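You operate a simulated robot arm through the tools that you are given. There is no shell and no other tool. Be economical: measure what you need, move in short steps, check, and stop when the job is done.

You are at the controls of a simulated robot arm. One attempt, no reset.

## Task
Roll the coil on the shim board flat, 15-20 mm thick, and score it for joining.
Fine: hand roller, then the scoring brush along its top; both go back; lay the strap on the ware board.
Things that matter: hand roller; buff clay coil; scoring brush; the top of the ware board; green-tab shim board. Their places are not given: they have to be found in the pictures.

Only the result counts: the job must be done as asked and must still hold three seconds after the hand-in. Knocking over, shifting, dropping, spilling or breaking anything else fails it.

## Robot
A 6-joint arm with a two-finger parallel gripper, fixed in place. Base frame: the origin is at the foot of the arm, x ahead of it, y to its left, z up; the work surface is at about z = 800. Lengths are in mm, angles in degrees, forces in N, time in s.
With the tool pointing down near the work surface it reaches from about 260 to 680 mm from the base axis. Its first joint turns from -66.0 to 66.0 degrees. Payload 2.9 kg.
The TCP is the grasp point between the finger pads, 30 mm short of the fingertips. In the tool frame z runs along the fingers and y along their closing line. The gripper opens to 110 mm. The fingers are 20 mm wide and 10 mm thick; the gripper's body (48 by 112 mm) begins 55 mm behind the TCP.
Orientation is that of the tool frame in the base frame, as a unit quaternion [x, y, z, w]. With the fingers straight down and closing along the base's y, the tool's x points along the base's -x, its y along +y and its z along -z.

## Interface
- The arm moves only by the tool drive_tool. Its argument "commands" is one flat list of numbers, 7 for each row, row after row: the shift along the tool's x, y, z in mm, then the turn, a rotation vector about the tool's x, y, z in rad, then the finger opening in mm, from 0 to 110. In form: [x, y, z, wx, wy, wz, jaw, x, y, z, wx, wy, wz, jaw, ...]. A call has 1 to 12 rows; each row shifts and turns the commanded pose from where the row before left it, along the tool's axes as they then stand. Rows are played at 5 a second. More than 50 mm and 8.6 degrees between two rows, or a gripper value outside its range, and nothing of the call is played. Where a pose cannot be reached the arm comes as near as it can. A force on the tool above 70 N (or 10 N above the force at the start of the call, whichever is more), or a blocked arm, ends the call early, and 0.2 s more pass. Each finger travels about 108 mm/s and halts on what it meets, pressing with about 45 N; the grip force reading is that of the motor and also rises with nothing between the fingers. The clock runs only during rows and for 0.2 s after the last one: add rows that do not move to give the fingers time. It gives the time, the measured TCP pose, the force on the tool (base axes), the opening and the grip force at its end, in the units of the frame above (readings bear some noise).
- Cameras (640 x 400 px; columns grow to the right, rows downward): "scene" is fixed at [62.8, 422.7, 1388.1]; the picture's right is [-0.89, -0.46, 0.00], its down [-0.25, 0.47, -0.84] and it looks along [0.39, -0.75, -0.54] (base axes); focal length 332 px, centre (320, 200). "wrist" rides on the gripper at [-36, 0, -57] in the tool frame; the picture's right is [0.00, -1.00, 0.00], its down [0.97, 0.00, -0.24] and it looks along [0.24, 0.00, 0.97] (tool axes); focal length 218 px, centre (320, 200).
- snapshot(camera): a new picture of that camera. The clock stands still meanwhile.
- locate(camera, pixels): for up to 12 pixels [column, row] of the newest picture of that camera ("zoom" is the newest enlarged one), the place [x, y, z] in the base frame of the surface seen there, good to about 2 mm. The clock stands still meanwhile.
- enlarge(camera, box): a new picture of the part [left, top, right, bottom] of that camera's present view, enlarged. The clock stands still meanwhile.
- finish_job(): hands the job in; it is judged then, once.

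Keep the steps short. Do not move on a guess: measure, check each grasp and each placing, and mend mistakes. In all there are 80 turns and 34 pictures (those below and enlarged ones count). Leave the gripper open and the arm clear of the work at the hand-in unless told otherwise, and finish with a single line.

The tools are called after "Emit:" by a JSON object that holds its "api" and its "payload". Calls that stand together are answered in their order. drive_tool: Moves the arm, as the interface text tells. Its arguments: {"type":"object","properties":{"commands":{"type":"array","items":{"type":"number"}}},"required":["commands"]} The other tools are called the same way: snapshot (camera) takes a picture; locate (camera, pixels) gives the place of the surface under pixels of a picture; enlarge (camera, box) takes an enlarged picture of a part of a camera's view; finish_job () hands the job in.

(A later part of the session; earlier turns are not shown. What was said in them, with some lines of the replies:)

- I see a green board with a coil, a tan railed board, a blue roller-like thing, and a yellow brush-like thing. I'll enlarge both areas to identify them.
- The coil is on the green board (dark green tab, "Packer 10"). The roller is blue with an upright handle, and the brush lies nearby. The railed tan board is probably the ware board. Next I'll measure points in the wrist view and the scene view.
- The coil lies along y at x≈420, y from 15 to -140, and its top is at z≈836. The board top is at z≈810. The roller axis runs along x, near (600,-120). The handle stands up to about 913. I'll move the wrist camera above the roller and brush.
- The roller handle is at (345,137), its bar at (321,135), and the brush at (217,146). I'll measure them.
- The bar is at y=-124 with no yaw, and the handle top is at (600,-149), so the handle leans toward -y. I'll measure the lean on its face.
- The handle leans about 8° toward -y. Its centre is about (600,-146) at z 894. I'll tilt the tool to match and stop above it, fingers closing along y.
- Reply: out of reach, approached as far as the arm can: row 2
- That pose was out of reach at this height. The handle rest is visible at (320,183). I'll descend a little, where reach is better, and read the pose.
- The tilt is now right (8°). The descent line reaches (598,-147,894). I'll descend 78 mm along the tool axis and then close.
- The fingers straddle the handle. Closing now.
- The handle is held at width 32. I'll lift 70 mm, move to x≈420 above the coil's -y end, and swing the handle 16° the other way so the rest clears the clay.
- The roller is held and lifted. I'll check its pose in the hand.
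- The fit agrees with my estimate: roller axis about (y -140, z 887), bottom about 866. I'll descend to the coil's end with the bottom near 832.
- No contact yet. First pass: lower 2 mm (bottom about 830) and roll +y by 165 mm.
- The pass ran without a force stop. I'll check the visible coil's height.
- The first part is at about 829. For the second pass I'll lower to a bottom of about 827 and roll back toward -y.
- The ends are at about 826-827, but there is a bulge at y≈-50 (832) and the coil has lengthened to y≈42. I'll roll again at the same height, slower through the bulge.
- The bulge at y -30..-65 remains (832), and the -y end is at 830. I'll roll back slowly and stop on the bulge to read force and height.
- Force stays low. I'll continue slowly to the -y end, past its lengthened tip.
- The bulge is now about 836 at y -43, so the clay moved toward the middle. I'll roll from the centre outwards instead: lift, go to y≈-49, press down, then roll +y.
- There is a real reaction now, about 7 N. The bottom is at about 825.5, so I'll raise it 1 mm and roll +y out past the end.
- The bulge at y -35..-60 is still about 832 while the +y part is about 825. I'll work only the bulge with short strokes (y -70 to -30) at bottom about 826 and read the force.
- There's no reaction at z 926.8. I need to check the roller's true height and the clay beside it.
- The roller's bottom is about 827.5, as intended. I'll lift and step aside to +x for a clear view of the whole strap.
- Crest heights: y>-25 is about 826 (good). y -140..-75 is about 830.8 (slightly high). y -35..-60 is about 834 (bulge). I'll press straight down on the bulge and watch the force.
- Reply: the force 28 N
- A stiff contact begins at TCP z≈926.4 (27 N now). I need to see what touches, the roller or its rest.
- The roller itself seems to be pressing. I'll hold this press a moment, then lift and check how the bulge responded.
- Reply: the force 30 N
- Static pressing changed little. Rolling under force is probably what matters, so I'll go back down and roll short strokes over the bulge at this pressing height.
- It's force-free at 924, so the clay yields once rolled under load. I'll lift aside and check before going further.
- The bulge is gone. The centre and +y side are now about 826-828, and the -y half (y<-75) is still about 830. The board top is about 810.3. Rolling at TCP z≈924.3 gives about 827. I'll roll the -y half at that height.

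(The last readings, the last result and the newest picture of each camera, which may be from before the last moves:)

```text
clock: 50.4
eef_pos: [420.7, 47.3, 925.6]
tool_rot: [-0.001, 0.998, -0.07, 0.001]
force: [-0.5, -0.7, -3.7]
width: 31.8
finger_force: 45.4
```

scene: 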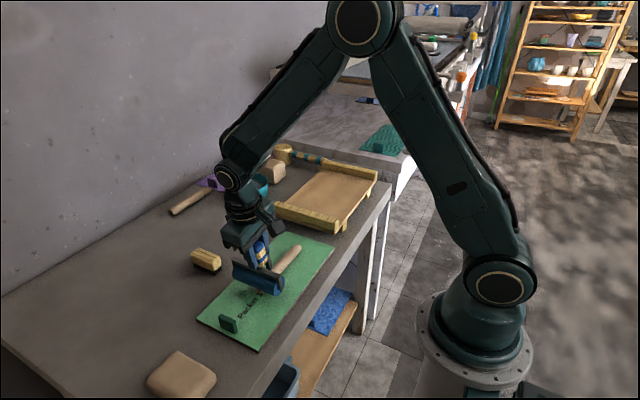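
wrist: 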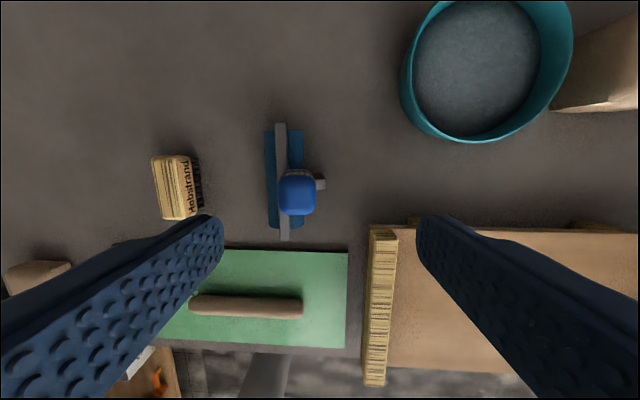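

The rolling pass is complete, with no abnormal force. I'll lift, carry the roller back the same way, and restore its 8° lean.

Emit:
{"api": "drive_tool", "payload": {"commands": [0, -5.6, -39.6, 0, 0, 0, 20, 0, -48, 6.75, 0, 0, 0, 20, 0, -48, 6.75, 0, 0, 0, 20, 0, -48, 6.75, 0, 0, 0, 20, 0, -48, 6.75, 0, 0, 0, 20, -45, 0, 0, 0, 0, 0, 20, -45, 0, 0, -0.14, 0, 0, 20, -45, 0, 0, -0.14, 0, 0, 20, -44, 0, 0, 0, 0, 0, 20, 0, 0, 0, 0, 0, 0, 20, 0, 0, 0, 0, 0, 0, 20]}}

Emit:
{"api": "enlarge", "payload": {"camera": "scene", "box": [200, 180, 340, 300]}}

Emit:
{"api": "locate", "payload": {"camera": "zoom", "pixels": [[440, 240], [420, 258], [400, 275], [380, 295], [362, 310], [345, 325], [330, 340], [315, 358], [300, 375], [290, 385], [450, 232], [457, 228]]}}

```text
clock: 52.8
eef_pos: [598.7, -148.0, 963.8]
tool_rot: [-0.001, 0.998, 0.07, 0.0]
force: [1.0, 0.9, -2.4]
width: 31.5
finger_force: 44.7
```

```text
3.33 times, centred on (270, 240) of scene
```

zoom: 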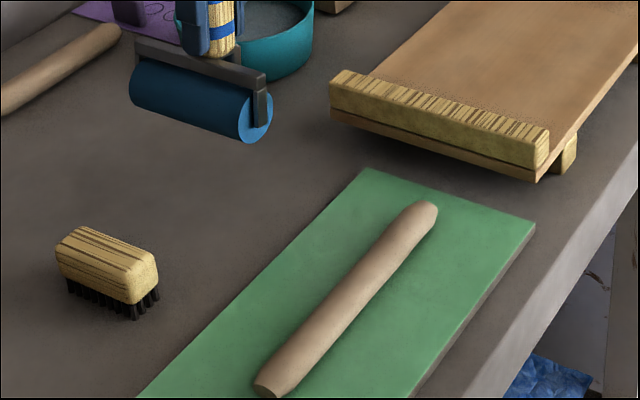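

```text
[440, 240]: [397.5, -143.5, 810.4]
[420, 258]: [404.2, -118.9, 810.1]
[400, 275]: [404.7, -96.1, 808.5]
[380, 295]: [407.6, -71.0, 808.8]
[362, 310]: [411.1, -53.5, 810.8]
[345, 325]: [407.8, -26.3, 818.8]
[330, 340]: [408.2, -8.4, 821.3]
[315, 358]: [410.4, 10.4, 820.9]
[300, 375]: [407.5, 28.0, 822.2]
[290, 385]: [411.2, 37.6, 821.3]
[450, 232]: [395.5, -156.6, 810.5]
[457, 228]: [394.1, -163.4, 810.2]
```

My pixels missed the crest. I'll re-measure along the true centre line, from (425,212) to (270,378).

Emit:
{"api": "locate", "payload": {"camera": "zoom", "pixels": [[427, 210], [418, 220], [405, 236], [390, 252], [375, 268], [358, 285], [342, 300], [325, 317], [308, 335], [290, 355], [275, 372], [268, 382]]}}

```text
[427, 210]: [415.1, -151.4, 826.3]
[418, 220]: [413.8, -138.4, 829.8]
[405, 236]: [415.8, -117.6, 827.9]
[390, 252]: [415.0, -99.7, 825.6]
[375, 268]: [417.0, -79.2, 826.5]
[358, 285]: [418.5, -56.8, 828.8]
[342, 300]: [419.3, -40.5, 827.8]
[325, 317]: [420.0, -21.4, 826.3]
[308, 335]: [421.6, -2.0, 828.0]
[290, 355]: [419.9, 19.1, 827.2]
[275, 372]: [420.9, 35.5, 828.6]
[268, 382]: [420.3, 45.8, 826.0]
```

The strap top is even at about 827 along its length, so it is about 17 mm thick. Now I'll lower the roller to its place and feel for contact.

Emit:
{"api": "drive_tool", "payload": {"commands": [0, -4.2, 30, 0, 0, 0, 20, 0, -4.2, 30, 0, 0, 0, 20, 0, -0.8, 6, 0, 0, 0, 20]}}

Emit:
{"api": "drive_tool", "payload": {"commands": [0, -0.2, 1.5, 0, 0, 0, 20]}}

Emit:
{"api": "drive_tool", "payload": {"commands": [0, -0.2, 1.5, 0, 0, 0, 20]}}

```text
clock: 53.6
eef_pos: [598.2, -148.5, 896.1]
tool_rot: [0.0, 0.998, 0.069, 0.0]
force: [0.3, -0.2, -2.9]
width: 31.9
finger_force: 44.9
```

```text
clock: 54.0
eef_pos: [599.5, -148.9, 895.8]
tool_rot: [0.0, 0.998, 0.07, 0.0]
force: [-0.4, -0.2, -3.3]
width: 31.8
finger_force: 44.9
```

```text
clock: 54.4
eef_pos: [598.8, -148.0, 893.5]
tool_rot: [0.0, 0.998, 0.07, 0.0]
force: [0.5, -0.8, -3.1]
width: 31.8
finger_force: 44.9
```

Emit:
{"api": "drive_tool", "payload": {"commands": [0, -0.14, 1, 0, 0, 0, 20]}}

Emit:
{"api": "drive_tool", "payload": {"commands": [0, -0.14, 1, 0, 0, 0, 20]}}

```text
clock: 54.8
eef_pos: [600.0, -148.7, 893.2]
tool_rot: [0.0, 0.998, 0.069, 0.0]
force: [0.1, 0.1, -2.8]
width: 31.9
finger_force: 45.5
```

```text
clock: 55.2
eef_pos: [598.8, -147.7, 892.6]
tool_rot: [0.0, 0.998, 0.069, -0.001]
force: [-0.1, 0.3, -3.5]
width: 31.9
finger_force: 45.5
```

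Emit:
{"api": "drive_tool", "payload": {"commands": [0, -0.14, 1, 0, 0, 0, 20]}}

Emit:
{"api": "drive_tool", "payload": {"commands": [0, -0.14, 1, 0, 0, 0, 20]}}

```text
clock: 55.6
eef_pos: [598.4, -147.3, 892.7]
tool_rot: [0.0, 0.998, 0.069, 0.0]
force: [-3.7, -0.6, 3.2]
width: 31.6
finger_force: 45.3
```

```text
clock: 56.0
eef_pos: [599.5, -148.5, 892.0]
tool_rot: [0.0, 0.998, 0.07, 0.001]
force: [-8.2, -0.7, 12.6]
width: 31.7
finger_force: 44.9
```

The roller touches down (12 N). I'll ease off 1 mm, open, and retreat along the tool axis.

Emit:
{"api": "drive_tool", "payload": {"commands": [0, 0.14, -1, 0, 0, 0, 25, 0, 0, 0, 0, 0, 0, 45, 0, 0, 0, 0, 0, 0, 70, 0, 0, 0, 0, 0, 0, 80, 0, 0, -30, 0, 0, 0, 80, 0, 0, -30, 0, 0, 0, 80, 0, 0, -20, 0, 0, 0, 80, 0, 0, 0, 0, 0, 0, 80]}}

```text
clock: 57.8
eef_pos: [597.6, -158.9, 970.2]
tool_rot: [0.0, 0.998, 0.07, -0.001]
force: [-0.9, 0.6, -0.2]
width: 79.9
finger_force: 0.0
```

Roller released. Next I'll return the tool upright and look at the brush from above.

Emit:
{"api": "drive_tool", "payload": {"commands": [0, 0, 0, 0.14, 0, 0, 90, 10, 42, 0, 0, 0, 0, 90, 10, 42, 0, 0, 0, 0, 90, 10, 42, 0, 0, 0, 0, 90, 10, 41, 0, 0, 0, 0, 90, 0, 0, 0, 0, 0, 0, 90]}}

Emit:
{"api": "snapshot", "payload": {"camera": "wrist"}}

```text
clock: 59.2
eef_pos: [558.4, 7.7, 971.9]
tool_rot: [-0.001, 1.0, 0.0, 0.0]
force: [-0.7, -0.2, 0.5]
width: 89.7
finger_force: 0.0
```

```text
7 pictures are left
```

wrist: 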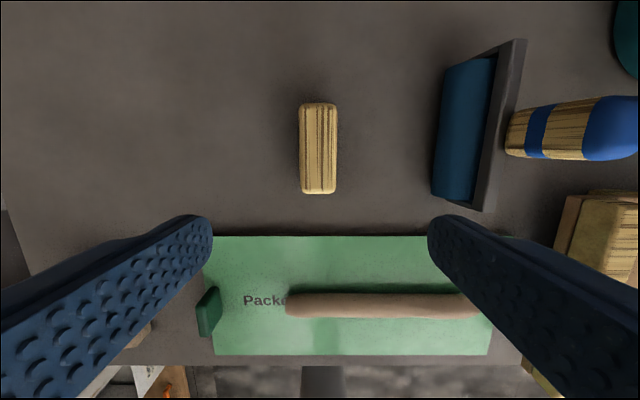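

The brush is straight below at cols 300-337, with almost no yaw. I'll measure it and the strap width.

Emit:
{"api": "locate", "payload": {"camera": "wrist", "pixels": [[319, 106], [319, 148], [319, 190], [304, 110], [305, 188], [333, 110], [333, 188], [303, 148], [334, 148], [318, 148], [380, 296], [380, 314]]}}

Emit:
{"api": "locate", "payload": {"camera": "wrist", "pixels": [[288, 304], [300, 304], [320, 304], [340, 304], [360, 304], [380, 305], [400, 305], [420, 305], [340, 293], [340, 317], [400, 294], [400, 316]]}}

```text
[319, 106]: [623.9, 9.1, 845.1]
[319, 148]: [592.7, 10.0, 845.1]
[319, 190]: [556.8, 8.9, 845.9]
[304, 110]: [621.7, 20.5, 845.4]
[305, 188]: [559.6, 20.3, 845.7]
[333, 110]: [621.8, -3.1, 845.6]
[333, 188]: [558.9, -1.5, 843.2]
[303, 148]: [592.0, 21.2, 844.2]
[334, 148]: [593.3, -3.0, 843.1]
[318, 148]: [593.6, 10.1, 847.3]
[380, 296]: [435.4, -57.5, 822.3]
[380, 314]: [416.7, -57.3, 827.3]
```

```text
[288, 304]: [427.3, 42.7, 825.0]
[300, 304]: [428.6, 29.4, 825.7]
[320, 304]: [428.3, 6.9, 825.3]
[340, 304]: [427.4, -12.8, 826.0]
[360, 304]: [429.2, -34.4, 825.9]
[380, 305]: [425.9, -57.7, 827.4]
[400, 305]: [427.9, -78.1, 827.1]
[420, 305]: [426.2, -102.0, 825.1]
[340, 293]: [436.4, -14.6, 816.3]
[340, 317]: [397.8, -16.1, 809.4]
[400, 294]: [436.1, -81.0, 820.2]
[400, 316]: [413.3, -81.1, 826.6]
```

The brush centre is (590.5, 9.2) with its top at 845. I'll descend to z 853, close, and lift.

Emit:
{"api": "drive_tool", "payload": {"commands": [-32, 1.5, 0, 0, 0, 0, 80, 0, 0, 40, 0, 0, 0, 80, 0, 0, 40, 0, 0, 0, 80, 0, 0, 38.5, 0, 0, 0, 80, 0, 0, 0, 0, 0, 0, 80]}}

Emit:
{"api": "drive_tool", "payload": {"commands": [0, 0, 0, 0, 0, 0, 50, 0, 0, 0, 0, 0, 0, 30, 0, 0, 0, 0, 0, 0, 15, 0, 0, 0, 0, 0, 0, 15]}}

```text
clock: 60.4
eef_pos: [589.3, 10.6, 851.4]
tool_rot: [0.0, 1.0, 0.0, 0.0]
force: [0.1, 0.0, -0.2]
width: 80.0
finger_force: 0.0
```

```text
clock: 61.4
eef_pos: [589.4, 9.1, 851.5]
tool_rot: [0.0, 1.0, 0.001, 0.0]
force: [-1.0, 0.0, 0.8]
width: 30.9
finger_force: 45.3
```

Brush gripped at width 31, with the bristles' bottom about 51.7 below the TCP. I'll lift and carry it over the strap's +y end.

Emit:
{"api": "drive_tool", "payload": {"commands": [0, 0, -30, 0, 0, 0, 15, 0, 0, -30, 0, 0, 0, 15, 42, 8, 0, 0, 0, 0, 15, 42, 8, 0, 0, 0, 0, 15, 42, 8, 0, 0, 0, 0, 15, 42, 8, 0, 0, 0, 0, 15, 0, 0, 0, 0, 0, 0, 15, 0, 0, 20, 0, 0, 0, 15, 0, 0, 11, 0, 0, 0, 15, 0, 0, 0, 0, 0, 0, 15]}}

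Emit:
{"api": "drive_tool", "payload": {"commands": [0, 0, 1.5, 0, 0, 0, 15]}}

Emit:
{"api": "drive_tool", "payload": {"commands": [0, 0, 1, 0, 0, 0, 15]}}

```text
clock: 63.6
eef_pos: [421.5, 42.7, 881.0]
tool_rot: [0.0, 1.0, 0.0, 0.0]
force: [-0.4, -0.2, -0.3]
width: 30.9
finger_force: 45.4
```

```text
clock: 64.0
eef_pos: [422.4, 42.3, 880.2]
tool_rot: [0.001, 1.0, 0.0, 0.0]
force: [0.3, -0.5, -1.2]
width: 30.7
finger_force: 45.4
```

```text
clock: 64.4
eef_pos: [421.6, 42.1, 880.8]
tool_rot: [0.0, 1.0, 0.001, 0.001]
force: [-2.3, 1.1, 9.0]
width: 30.8
finger_force: 45.3
```

The bristles touch the strap (9 N). I'll start a gentle drag toward -y and check the force.

Emit:
{"api": "drive_tool", "payload": {"commands": [0, -8, 0, 0, 0, 0, 15, 0, -8, 0, 0, 0, 0, 15, 0, -8, 0, 0, 0, 0, 15]}}

Emit:
{"api": "enlarge", "payload": {"camera": "scene", "box": [215, 210, 345, 310]}}

```text
clock: 65.2
eef_pos: [423.1, 19.3, 878.7]
tool_rot: [0.0, 1.0, 0.001, 0.002]
force: [0.8, 9.1, 18.5]
width: 30.9
finger_force: 45.2
```

```text
4.00 times, centred on (280, 260) of scene
```

zoom: 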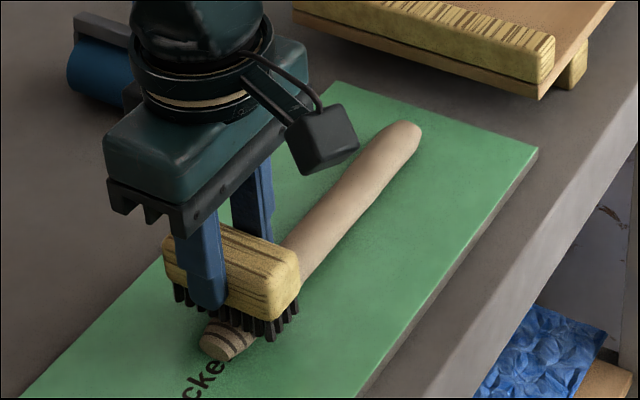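

Score marks appear behind the brush. I'll check whether the strap is sliding.

Emit:
{"api": "locate", "payload": {"camera": "zoom", "pixels": [[203, 348], [215, 345], [240, 325], [415, 130], [400, 145], [370, 180], [340, 210]]}}

```text
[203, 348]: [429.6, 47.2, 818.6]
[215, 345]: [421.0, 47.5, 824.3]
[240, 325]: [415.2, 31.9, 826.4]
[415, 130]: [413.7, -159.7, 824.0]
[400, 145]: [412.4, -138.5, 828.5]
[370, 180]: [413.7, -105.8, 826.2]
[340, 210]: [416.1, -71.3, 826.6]
```

The strap holds still. I'll continue the drag along the whole top, slightly lighter.

Emit:
{"api": "drive_tool", "payload": {"commands": [0, -8, -0.4, 0, 0, 0, 15, 0, -8, 0, 0, 0, 0, 15, 0, -8, 0, 0, 0, 0, 15, 0, -8, 0, 0, 0, 0, 15, 0, -8, 0, 0, 0, 0, 15, 0, -8, 0, 0, 0, 0, 15, 0, -8, 0, 0, 0, 0, 15, 0, -8, 0, 0, 0, 0, 15, 0, -8, 0, 0, 0, 0, 15]}}

Emit:
{"api": "drive_tool", "payload": {"commands": [0, -8, 0, 0, 0, 0, 15, 0, -8, 0, 0, 0, 0, 15, 0, -8, 0, 0, 0, 0, 15, 0, -8, 0, 0, 0, 0, 15, 0, -8, 0, 0, 0, 0, 15, 0, -8, 0, 0, 0, 0, 15]}}

Emit:
{"api": "drive_tool", "payload": {"commands": [0, -8, 0, 0, 0, 0, 15, 0, -8, 0, 0, 0, 0, 15, 0, -8, 0, 0, 0, 0, 15, 0, -8, 0, 0, 0, 0, 15, 0, -8, 0, 0, 0, 0, 15, 0, -8, 0, 0, 0, 0, 15]}}

```text
clock: 67.2
eef_pos: [422.4, -53.4, 879.1]
tool_rot: [0.0, 1.0, -0.001, 0.0]
force: [0.0, 8.9, 19.3]
width: 30.9
finger_force: 44.3
```

```text
clock: 68.6
eef_pos: [422.4, -101.1, 879.2]
tool_rot: [0.0, 1.0, 0.0, 0.0]
force: [-0.3, 10.0, 20.7]
width: 30.9
finger_force: 45.0
```

```text
clock: 70.0
eef_pos: [422.6, -150.3, 879.9]
tool_rot: [0.0, 1.0, 0.0, 0.0]
force: [0.2, 6.1, 15.1]
width: 30.9
finger_force: 45.2
```

Scored to the end. I'll lift and return the brush above its place.

Emit:
{"api": "drive_tool", "payload": {"commands": [0, 0, -33.1, 0, 0, 0, 15, -42, 40, 0, 0, 0, 0, 15, -42, 40, 0, 0, 0, 0, 15, -42, 40, 0, 0, 0, 0, 15, -42, 40, 0, 0, 0, 0, 15, 0, 0, 0, 0, 0, 0, 15, 0, 0, 30, 0, 0, 0, 15, 0, 0, 26, 0, 0, 0, 15, 0, 0, 0, 0, 0, 0, 15]}}

Emit:
{"api": "drive_tool", "payload": {"commands": [0, 0, 2, 0, 0, 0, 15]}}

Emit:
{"api": "drive_tool", "payload": {"commands": [0, 0, 1, 0, 0, 0, 15]}}

```text
refused: row 2 steps farther than a row can; nothing moved
```

```text
clock: 70.4
eef_pos: [423.1, -150.1, 879.0]
tool_rot: [0.0, 1.0, 0.0, 0.001]
force: [-5.2, 6.5, 35.3]
width: 31.3
finger_force: 44.7
```

```text
clock: 70.8
eef_pos: [424.0, -150.4, 878.1]
tool_rot: [0.0, 1.0, -0.001, 0.001]
force: [-7.5, 5.8, 43.8]
width: 30.7
finger_force: 45.4
```

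The first call was refused because its diagonal was too long, so the next two pressed down on the strap instead. I'll lift off now and check the strap later.

Emit:
{"api": "drive_tool", "payload": {"commands": [0, 0, -36.1, 0, 0, 0, 15, -34, 32, 0, 0, 0, 0, 15, -34, 32, 0, 0, 0, 0, 15, -34, 32, 0, 0, 0, 0, 15, -34, 32, 0, 0, 0, 0, 15, -32, 32, 0, 0, 0, 0, 15, 0, 0, 0, 0, 0, 0, 15, 0, 0, 30, 0, 0, 0, 15, 0, 0, 26, 0, 0, 0, 15, 0, 0, 0, 0, 0, 0, 15]}}

```text
clock: 73.0
eef_pos: [590.0, 10.4, 855.7]
tool_rot: [0.001, 1.0, 0.001, 0.0]
force: [1.2, 0.3, -1.7]
width: 30.9
finger_force: 45.0
```

Emit:
{"api": "drive_tool", "payload": {"commands": [0, 0, 3, 0, 0, 0, 15]}}

Emit:
{"api": "drive_tool", "payload": {"commands": [0, 0, 1, 0, 0, 0, 15]}}

```text
clock: 73.4
eef_pos: [590.4, 11.3, 853.5]
tool_rot: [0.0, 1.0, 0.0, 0.0]
force: [-0.1, -0.2, -0.3]
width: 30.9
finger_force: 45.0
```

```text
clock: 73.8
eef_pos: [590.1, 9.7, 852.6]
tool_rot: [0.0, 1.0, 0.0, 0.0]
force: [1.2, 0.4, -0.8]
width: 30.9
finger_force: 45.1
```

Emit:
{"api": "drive_tool", "payload": {"commands": [0, 0, 1, 0, 0, 0, 15]}}

Emit:
{"api": "drive_tool", "payload": {"commands": [0, 0, 0.7, 0, 0, 0, 15]}}

```text
clock: 74.2
eef_pos: [589.3, 10.6, 851.4]
tool_rot: [0.0, 1.0, 0.0, 0.001]
force: [-0.6, 0.5, -0.5]
width: 30.9
finger_force: 45.0
```

```text
clock: 74.6
eef_pos: [589.8, 10.7, 851.5]
tool_rot: [-0.001, 1.0, 0.0, 0.001]
force: [-1.8, 1.5, 3.8]
width: 30.8
finger_force: 45.5
```

Brush touches down. I'll release, lift, and move to view the strap and the ware board.

Emit:
{"api": "drive_tool", "payload": {"commands": [0, 0, 0, 0, 0, 0, 25, 0, 0, 0, 0, 0, 0, 50, 0, 0, 0, 0, 0, 0, 80, 0, 0, -40, 0, 0, 0, 80, 0, 0, -45, 0, 0, 0, 80, 0, 0, -45, 0, 0, 0, 80, 30, -39, 0, 0, 0, 0, 80, 30, -39, 0, 0, 0, 0, 80, 30, -39, 0, 0, 0, 0, 80, 30, -39, 0, 0, 0, 0, 80, 30, -39, 0, 0, 0, 0, 80, 0, 0, 0, 0, 0, 0, 80]}}

Emit:
{"api": "snapshot", "payload": {"camera": "wrist"}}

```text
clock: 77.2
eef_pos: [438.7, -186.6, 982.6]
tool_rot: [0.0, 1.0, 0.0, 0.0]
force: [-0.1, -0.7, -1.2]
width: 80.2
finger_force: 0.0
```

```text
5 pictures are left
```

wrist: 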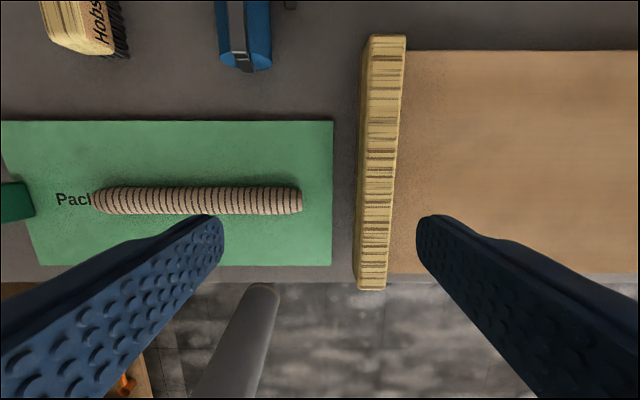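

The strap is scored along its whole top and lies at cols 92-302. Measuring the strap and the ware board.

Emit:
{"api": "locate", "payload": {"camera": "wrist", "pixels": [[96, 200], [120, 200], [160, 200], [200, 200], [240, 200], [270, 200], [290, 200], [299, 200], [200, 188], [200, 213], [270, 188], [270, 213]]}}

Emit:
{"api": "locate", "payload": {"camera": "wrist", "pixels": [[405, 60], [405, 150], [400, 260], [420, 60], [500, 60], [500, 150], [500, 250], [630, 60], [630, 150], [630, 260], [385, 150], [195, 200]]}}

```text
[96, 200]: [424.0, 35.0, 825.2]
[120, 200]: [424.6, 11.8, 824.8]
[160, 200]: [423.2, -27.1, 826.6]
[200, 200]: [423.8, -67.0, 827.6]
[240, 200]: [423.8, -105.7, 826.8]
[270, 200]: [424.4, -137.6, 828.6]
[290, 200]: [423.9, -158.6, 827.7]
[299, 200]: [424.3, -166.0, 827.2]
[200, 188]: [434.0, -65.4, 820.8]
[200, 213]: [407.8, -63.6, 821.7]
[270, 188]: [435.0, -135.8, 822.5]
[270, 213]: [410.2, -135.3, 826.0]
```

```text
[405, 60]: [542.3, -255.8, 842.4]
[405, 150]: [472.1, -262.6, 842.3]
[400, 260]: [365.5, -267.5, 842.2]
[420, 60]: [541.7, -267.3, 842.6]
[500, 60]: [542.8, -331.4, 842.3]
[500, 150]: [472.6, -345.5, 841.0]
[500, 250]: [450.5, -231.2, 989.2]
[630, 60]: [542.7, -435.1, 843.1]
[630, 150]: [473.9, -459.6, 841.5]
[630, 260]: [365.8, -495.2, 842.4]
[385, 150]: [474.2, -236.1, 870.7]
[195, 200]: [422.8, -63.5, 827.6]
```

The strap spans y 40 to -168, with centre (421.5,-64) and width about 31. The ware board top is at z 842.3 between the rails. I'll move above the strap's centre and yaw 90° so the fingers close along x.

Emit:
{"api": "drive_tool", "payload": {"commands": [5.7, 40.9, 0, 0, 0, 0.14, 80, 5.5, 41, 0, 0, 0, 0, 80]}}

```text
clock: 77.8
eef_pos: [433.9, -103.5, 980.5]
tool_rot: [0.071, 0.997, 0.0, 0.0]
force: [0.5, -0.2, -0.2]
width: 80.1
finger_force: 0.0
```

Emit:
{"api": "drive_tool", "payload": {"commands": [0, 0, 0, 0, 0, 0.14308, 80, 0, 0, 0, 0, 0, 0.14308, 80, 0, 0, 0, 0, 0, 0.14308, 80, 0, 0, 0, 0, 0, 0.14308, 80, 0, 0, 0, 0, 0, 0.14308, 80, 0, 0, 0, 0, 0, 0.14308, 80, 0, 0, 0, 0, 0, 0.14308, 80, 0, 0, 0, 0, 0, 0.14308, 80, 0, 0, 0, 0, 0, 0.14308, 80, 0, 0, 0, 0, 0, 0.14308, 80, 0, 0, 0, 0, 0, 0, 80]}}

```text
clock: 80.2
eef_pos: [435.0, -102.6, 980.7]
tool_rot: [0.707, 0.707, 0.0, 0.0]
force: [-0.9, -0.1, -1.0]
width: 80.1
finger_force: 0.0
```

Yaw is correct. I'll centre and descend with the fingers straddling the strap, stopping with tips about 2 mm above the board.

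Emit:
{"api": "drive_tool", "payload": {"commands": [38.6, -13.5, 0, 0, 0, 0, 70, 0, 0, 45, 0, 0, 0, 70, 0, 0, 45, 0, 0, 0, 70, 0, 0, 35, 0, 0, 0, 70, 0, 0, 0, 0, 0, 0, 70]}}

```text
clock: 81.4
eef_pos: [420.5, -62.9, 856.1]
tool_rot: [0.707, 0.707, -0.001, 0.0]
force: [-0.5, 0.4, 1.1]
width: 70.0
finger_force: 0.1
```

Emit:
{"api": "drive_tool", "payload": {"commands": [0, 0, 8, 0, 0, 0, 70, 0, 0, 5, 0, 0, 0, 70, 0, 0, 0, 0, 0, 0, 45, 0, 0, 0, 0, 0, 0, 33, 0, 0, 0, 0, 0, 0, 29, 0, 0, 0, 0, 0, 0, 29]}}

```text
clock: 82.8
eef_pos: [421.2, -64.0, 842.1]
tool_rot: [0.707, 0.707, 0.0, 0.0]
force: [-0.4, 0.2, 0.5]
width: 29.3
finger_force: 0.6
```

No grip at 29.3 mm. Closing slowly further.

Emit:
{"api": "drive_tool", "payload": {"commands": [0, 0, 0, 0, 0, 0, 27, 0, 0, 0, 0, 0, 0, 26, 0, 0, 0, 0, 0, 0, 26]}}

```text
clock: 83.6
eef_pos: [421.8, -64.6, 842.3]
tool_rot: [0.707, 0.707, 0.0, 0.001]
force: [-0.3, 0.5, -0.6]
width: 28.1
finger_force: 45.0
```

The fingers halt at 28.1 with grip force. I'll lift 15 mm and look.

Emit:
{"api": "drive_tool", "payload": {"commands": [0, 0, -5, 0, 0, 0, 22, 0, 0, -10, 0, 0, 0, 22, 0, 0, 0, 0, 0, 0, 22]}}

Emit:
{"api": "enlarge", "payload": {"camera": "scene", "box": [215, 200, 345, 300]}}

```text
clock: 84.4
eef_pos: [420.9, -63.9, 857.8]
tool_rot: [0.707, 0.707, 0.001, 0.0]
force: [0.5, -0.1, -1.4]
width: 27.9
finger_force: 44.9
```

```text
4.00 times, centred on (280, 250) of scene
```

zoom: 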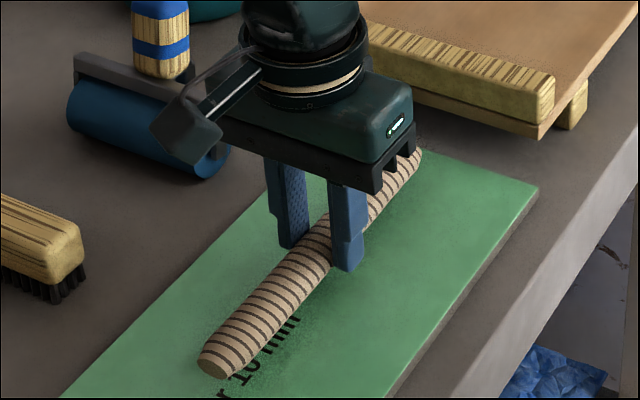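

The strap comes up whole. I'll raise it above the rail (871) and carry it to the middle of the ware board at (440,-390).

Emit:
{"api": "drive_tool", "payload": {"commands": [0, 0, -40, 0, 0, 0, 22, 0, 0, -38, 0, 0, 0, 22, 0, 0, 0, 0, 0, 0, 22, -40, 0, 0, 0, 0, 0, 22, -41, 5, 0, 0, 0, 0, 22, -41, 5, 0, 0, 0, 0, 22, -41, 5, 0, 0, 0, 0, 22, -41, 4, 0, 0, 0, 0, 22, -41, 0, 0, 0, 0, 0, 22, -41, 0, 0, 0, 0, 0, 22, -40, 0, 0, 0, 0, 0, 22, 0, 0, 0, 0, 0, 0, 22]}}

Emit:
{"api": "snapshot", "payload": {"camera": "scene"}}

```text
clock: 87.0
eef_pos: [439.3, -391.4, 937.2]
tool_rot: [0.707, 0.707, 0.001, -0.001]
force: [1.2, -0.6, -1.9]
width: 27.6
finger_force: 44.9
```

```text
3 pictures are left
```

scene: 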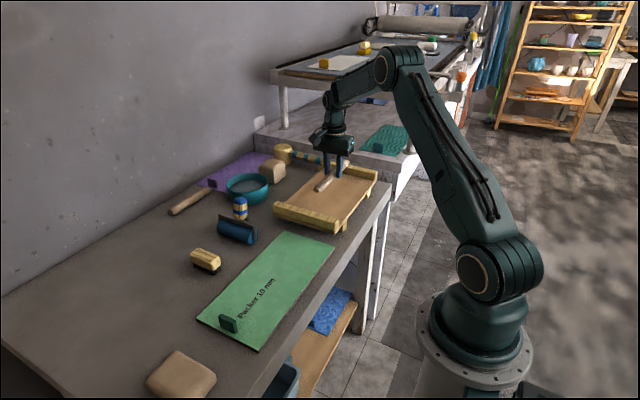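

The strap hangs over the tray. I'll check the far rail and the strap's near end against it.

Emit:
{"api": "locate", "payload": {"camera": "scene", "pixels": [[365, 180], [360, 179], [368, 172], [321, 188], [323, 184], [345, 195], [318, 205], [330, 166], [312, 165]]}}

```text
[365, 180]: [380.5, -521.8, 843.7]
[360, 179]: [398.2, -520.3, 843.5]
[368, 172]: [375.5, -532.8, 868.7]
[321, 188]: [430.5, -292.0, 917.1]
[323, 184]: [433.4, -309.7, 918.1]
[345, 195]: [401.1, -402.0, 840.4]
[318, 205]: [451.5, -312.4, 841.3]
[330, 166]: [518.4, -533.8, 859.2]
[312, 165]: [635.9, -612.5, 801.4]
```

Both ends have clearance (the strap spans about -287..-495; the rails are at -252 and -528). I'll lower to just above the board and feel for contact.

Emit:
{"api": "drive_tool", "payload": {"commands": [0, 0, 25, 0, 0, 0, 22, 0, 0, 20, 0, 0, 0, 22, 0, 0, 11, 0, 0, 0, 22, 0, 0, 0, 0, 0, 0, 22]}}

Emit:
{"api": "drive_tool", "payload": {"commands": [0, 0, 2, 0, 0, 0, 22]}}

Emit:
{"api": "drive_tool", "payload": {"commands": [0, 0, 1.5, 0, 0, 0, 22]}}

```text
clock: 88.0
eef_pos: [440.0, -390.1, 879.2]
tool_rot: [0.707, 0.707, 0.0, -0.001]
force: [-0.8, 0.3, -1.7]
width: 27.6
finger_force: 45.1
```

```text
clock: 88.4
eef_pos: [439.5, -390.1, 877.3]
tool_rot: [0.707, 0.707, 0.0, 0.0]
force: [0.1, 0.7, -1.1]
width: 27.9
finger_force: 44.4
```

```text
clock: 88.8
eef_pos: [441.2, -390.6, 875.7]
tool_rot: [0.707, 0.707, 0.0, 0.0]
force: [0.4, 0.0, -1.4]
width: 27.8
finger_force: 45.2
```

Emit:
{"api": "drive_tool", "payload": {"commands": [0, 0, 1, 0, 0, 0, 22]}}

Emit:
{"api": "drive_tool", "payload": {"commands": [0, 0, 0.7, 0, 0, 0, 22]}}

```text
clock: 89.2
eef_pos: [441.1, -390.5, 875.8]
tool_rot: [0.707, 0.707, 0.0, 0.0]
force: [1.2, -0.1, -1.5]
width: 27.9
finger_force: 45.0
```

```text
clock: 89.6
eef_pos: [440.9, -389.2, 876.2]
tool_rot: [0.708, 0.707, 0.0, 0.0]
force: [-2.0, 2.0, 4.9]
width: 27.6
finger_force: 45.1
```

Contact is felt (+6 N). I'll open slowly, rise straight up, and back away.

Emit:
{"api": "drive_tool", "payload": {"commands": [0, 0, 0, 0, 0, 0, 32, 0, 0, 0, 0, 0, 0, 45, 0, 0, 0, 0, 0, 0, 70, 0, 0, 0, 0, 0, 0, 70, 0, 0, -20, 0, 0, 0, 70, 0, 0, -40, 0, 0, 0, 90, 0, 0, -45, 0, 0, 0, 110, 0, 0, -45, 0, 0, 0, 110, 0, 0, 0, 0, 0, 0, 110]}}

Emit:
{"api": "enlarge", "payload": {"camera": "scene", "box": [180, 140, 400, 280]}}

Emit:
{"api": "locate", "payload": {"camera": "zoom", "pixels": [[410, 155], [420, 145], [430, 133], [440, 122], [450, 112], [455, 106], [380, 190], [480, 130], [75, 345], [175, 175], [165, 265], [180, 245]]}}

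```text
clock: 91.6
eef_pos: [440.3, -388.7, 1024.7]
tool_rot: [0.707, 0.707, 0.0, 0.0]
force: [-0.2, -0.2, 0.0]
width: 110.1
finger_force: 0.1
```

```text
2.86 times, centred on (290, 210) of scene
```

zoom: 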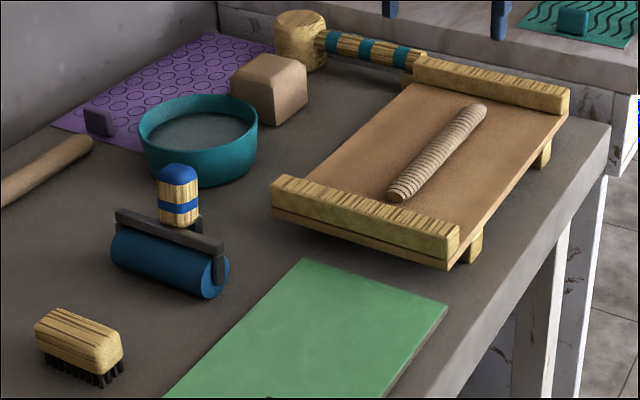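

```text
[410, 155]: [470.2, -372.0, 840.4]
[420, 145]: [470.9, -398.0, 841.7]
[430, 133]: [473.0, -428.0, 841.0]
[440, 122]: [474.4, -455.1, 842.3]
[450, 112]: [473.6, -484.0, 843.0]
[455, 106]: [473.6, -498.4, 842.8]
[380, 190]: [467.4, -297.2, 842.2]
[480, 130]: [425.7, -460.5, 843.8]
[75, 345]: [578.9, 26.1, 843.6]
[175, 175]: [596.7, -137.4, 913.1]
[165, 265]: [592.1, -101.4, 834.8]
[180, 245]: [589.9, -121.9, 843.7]
```

The strap lies on the ware board, and both tools stand where they were. I'll check the strap's top height before handing in.

Emit:
{"api": "locate", "payload": {"camera": "zoom", "pixels": [[402, 185], [410, 178], [418, 168], [428, 156], [438, 145], [448, 134], [458, 123], [468, 113], [476, 107]]}}

```text
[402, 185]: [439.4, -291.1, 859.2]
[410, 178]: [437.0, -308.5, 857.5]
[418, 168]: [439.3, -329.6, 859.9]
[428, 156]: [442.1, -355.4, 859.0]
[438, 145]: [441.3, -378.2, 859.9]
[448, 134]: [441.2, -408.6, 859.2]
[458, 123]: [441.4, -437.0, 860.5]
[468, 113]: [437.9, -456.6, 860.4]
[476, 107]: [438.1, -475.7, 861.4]
```

The strap's top is at 857.5-861 on a board at 842.4, so it is about 17 mm thick. The gripper is open and clear, so I'm handing in.

Emit:
{"api": "finish_job", "payload": {}}

```text
The job is handed in.
```

The coil is rolled to about 17 mm, scored along its whole top and laid on the ware board, and the roller and brush are back in their places.
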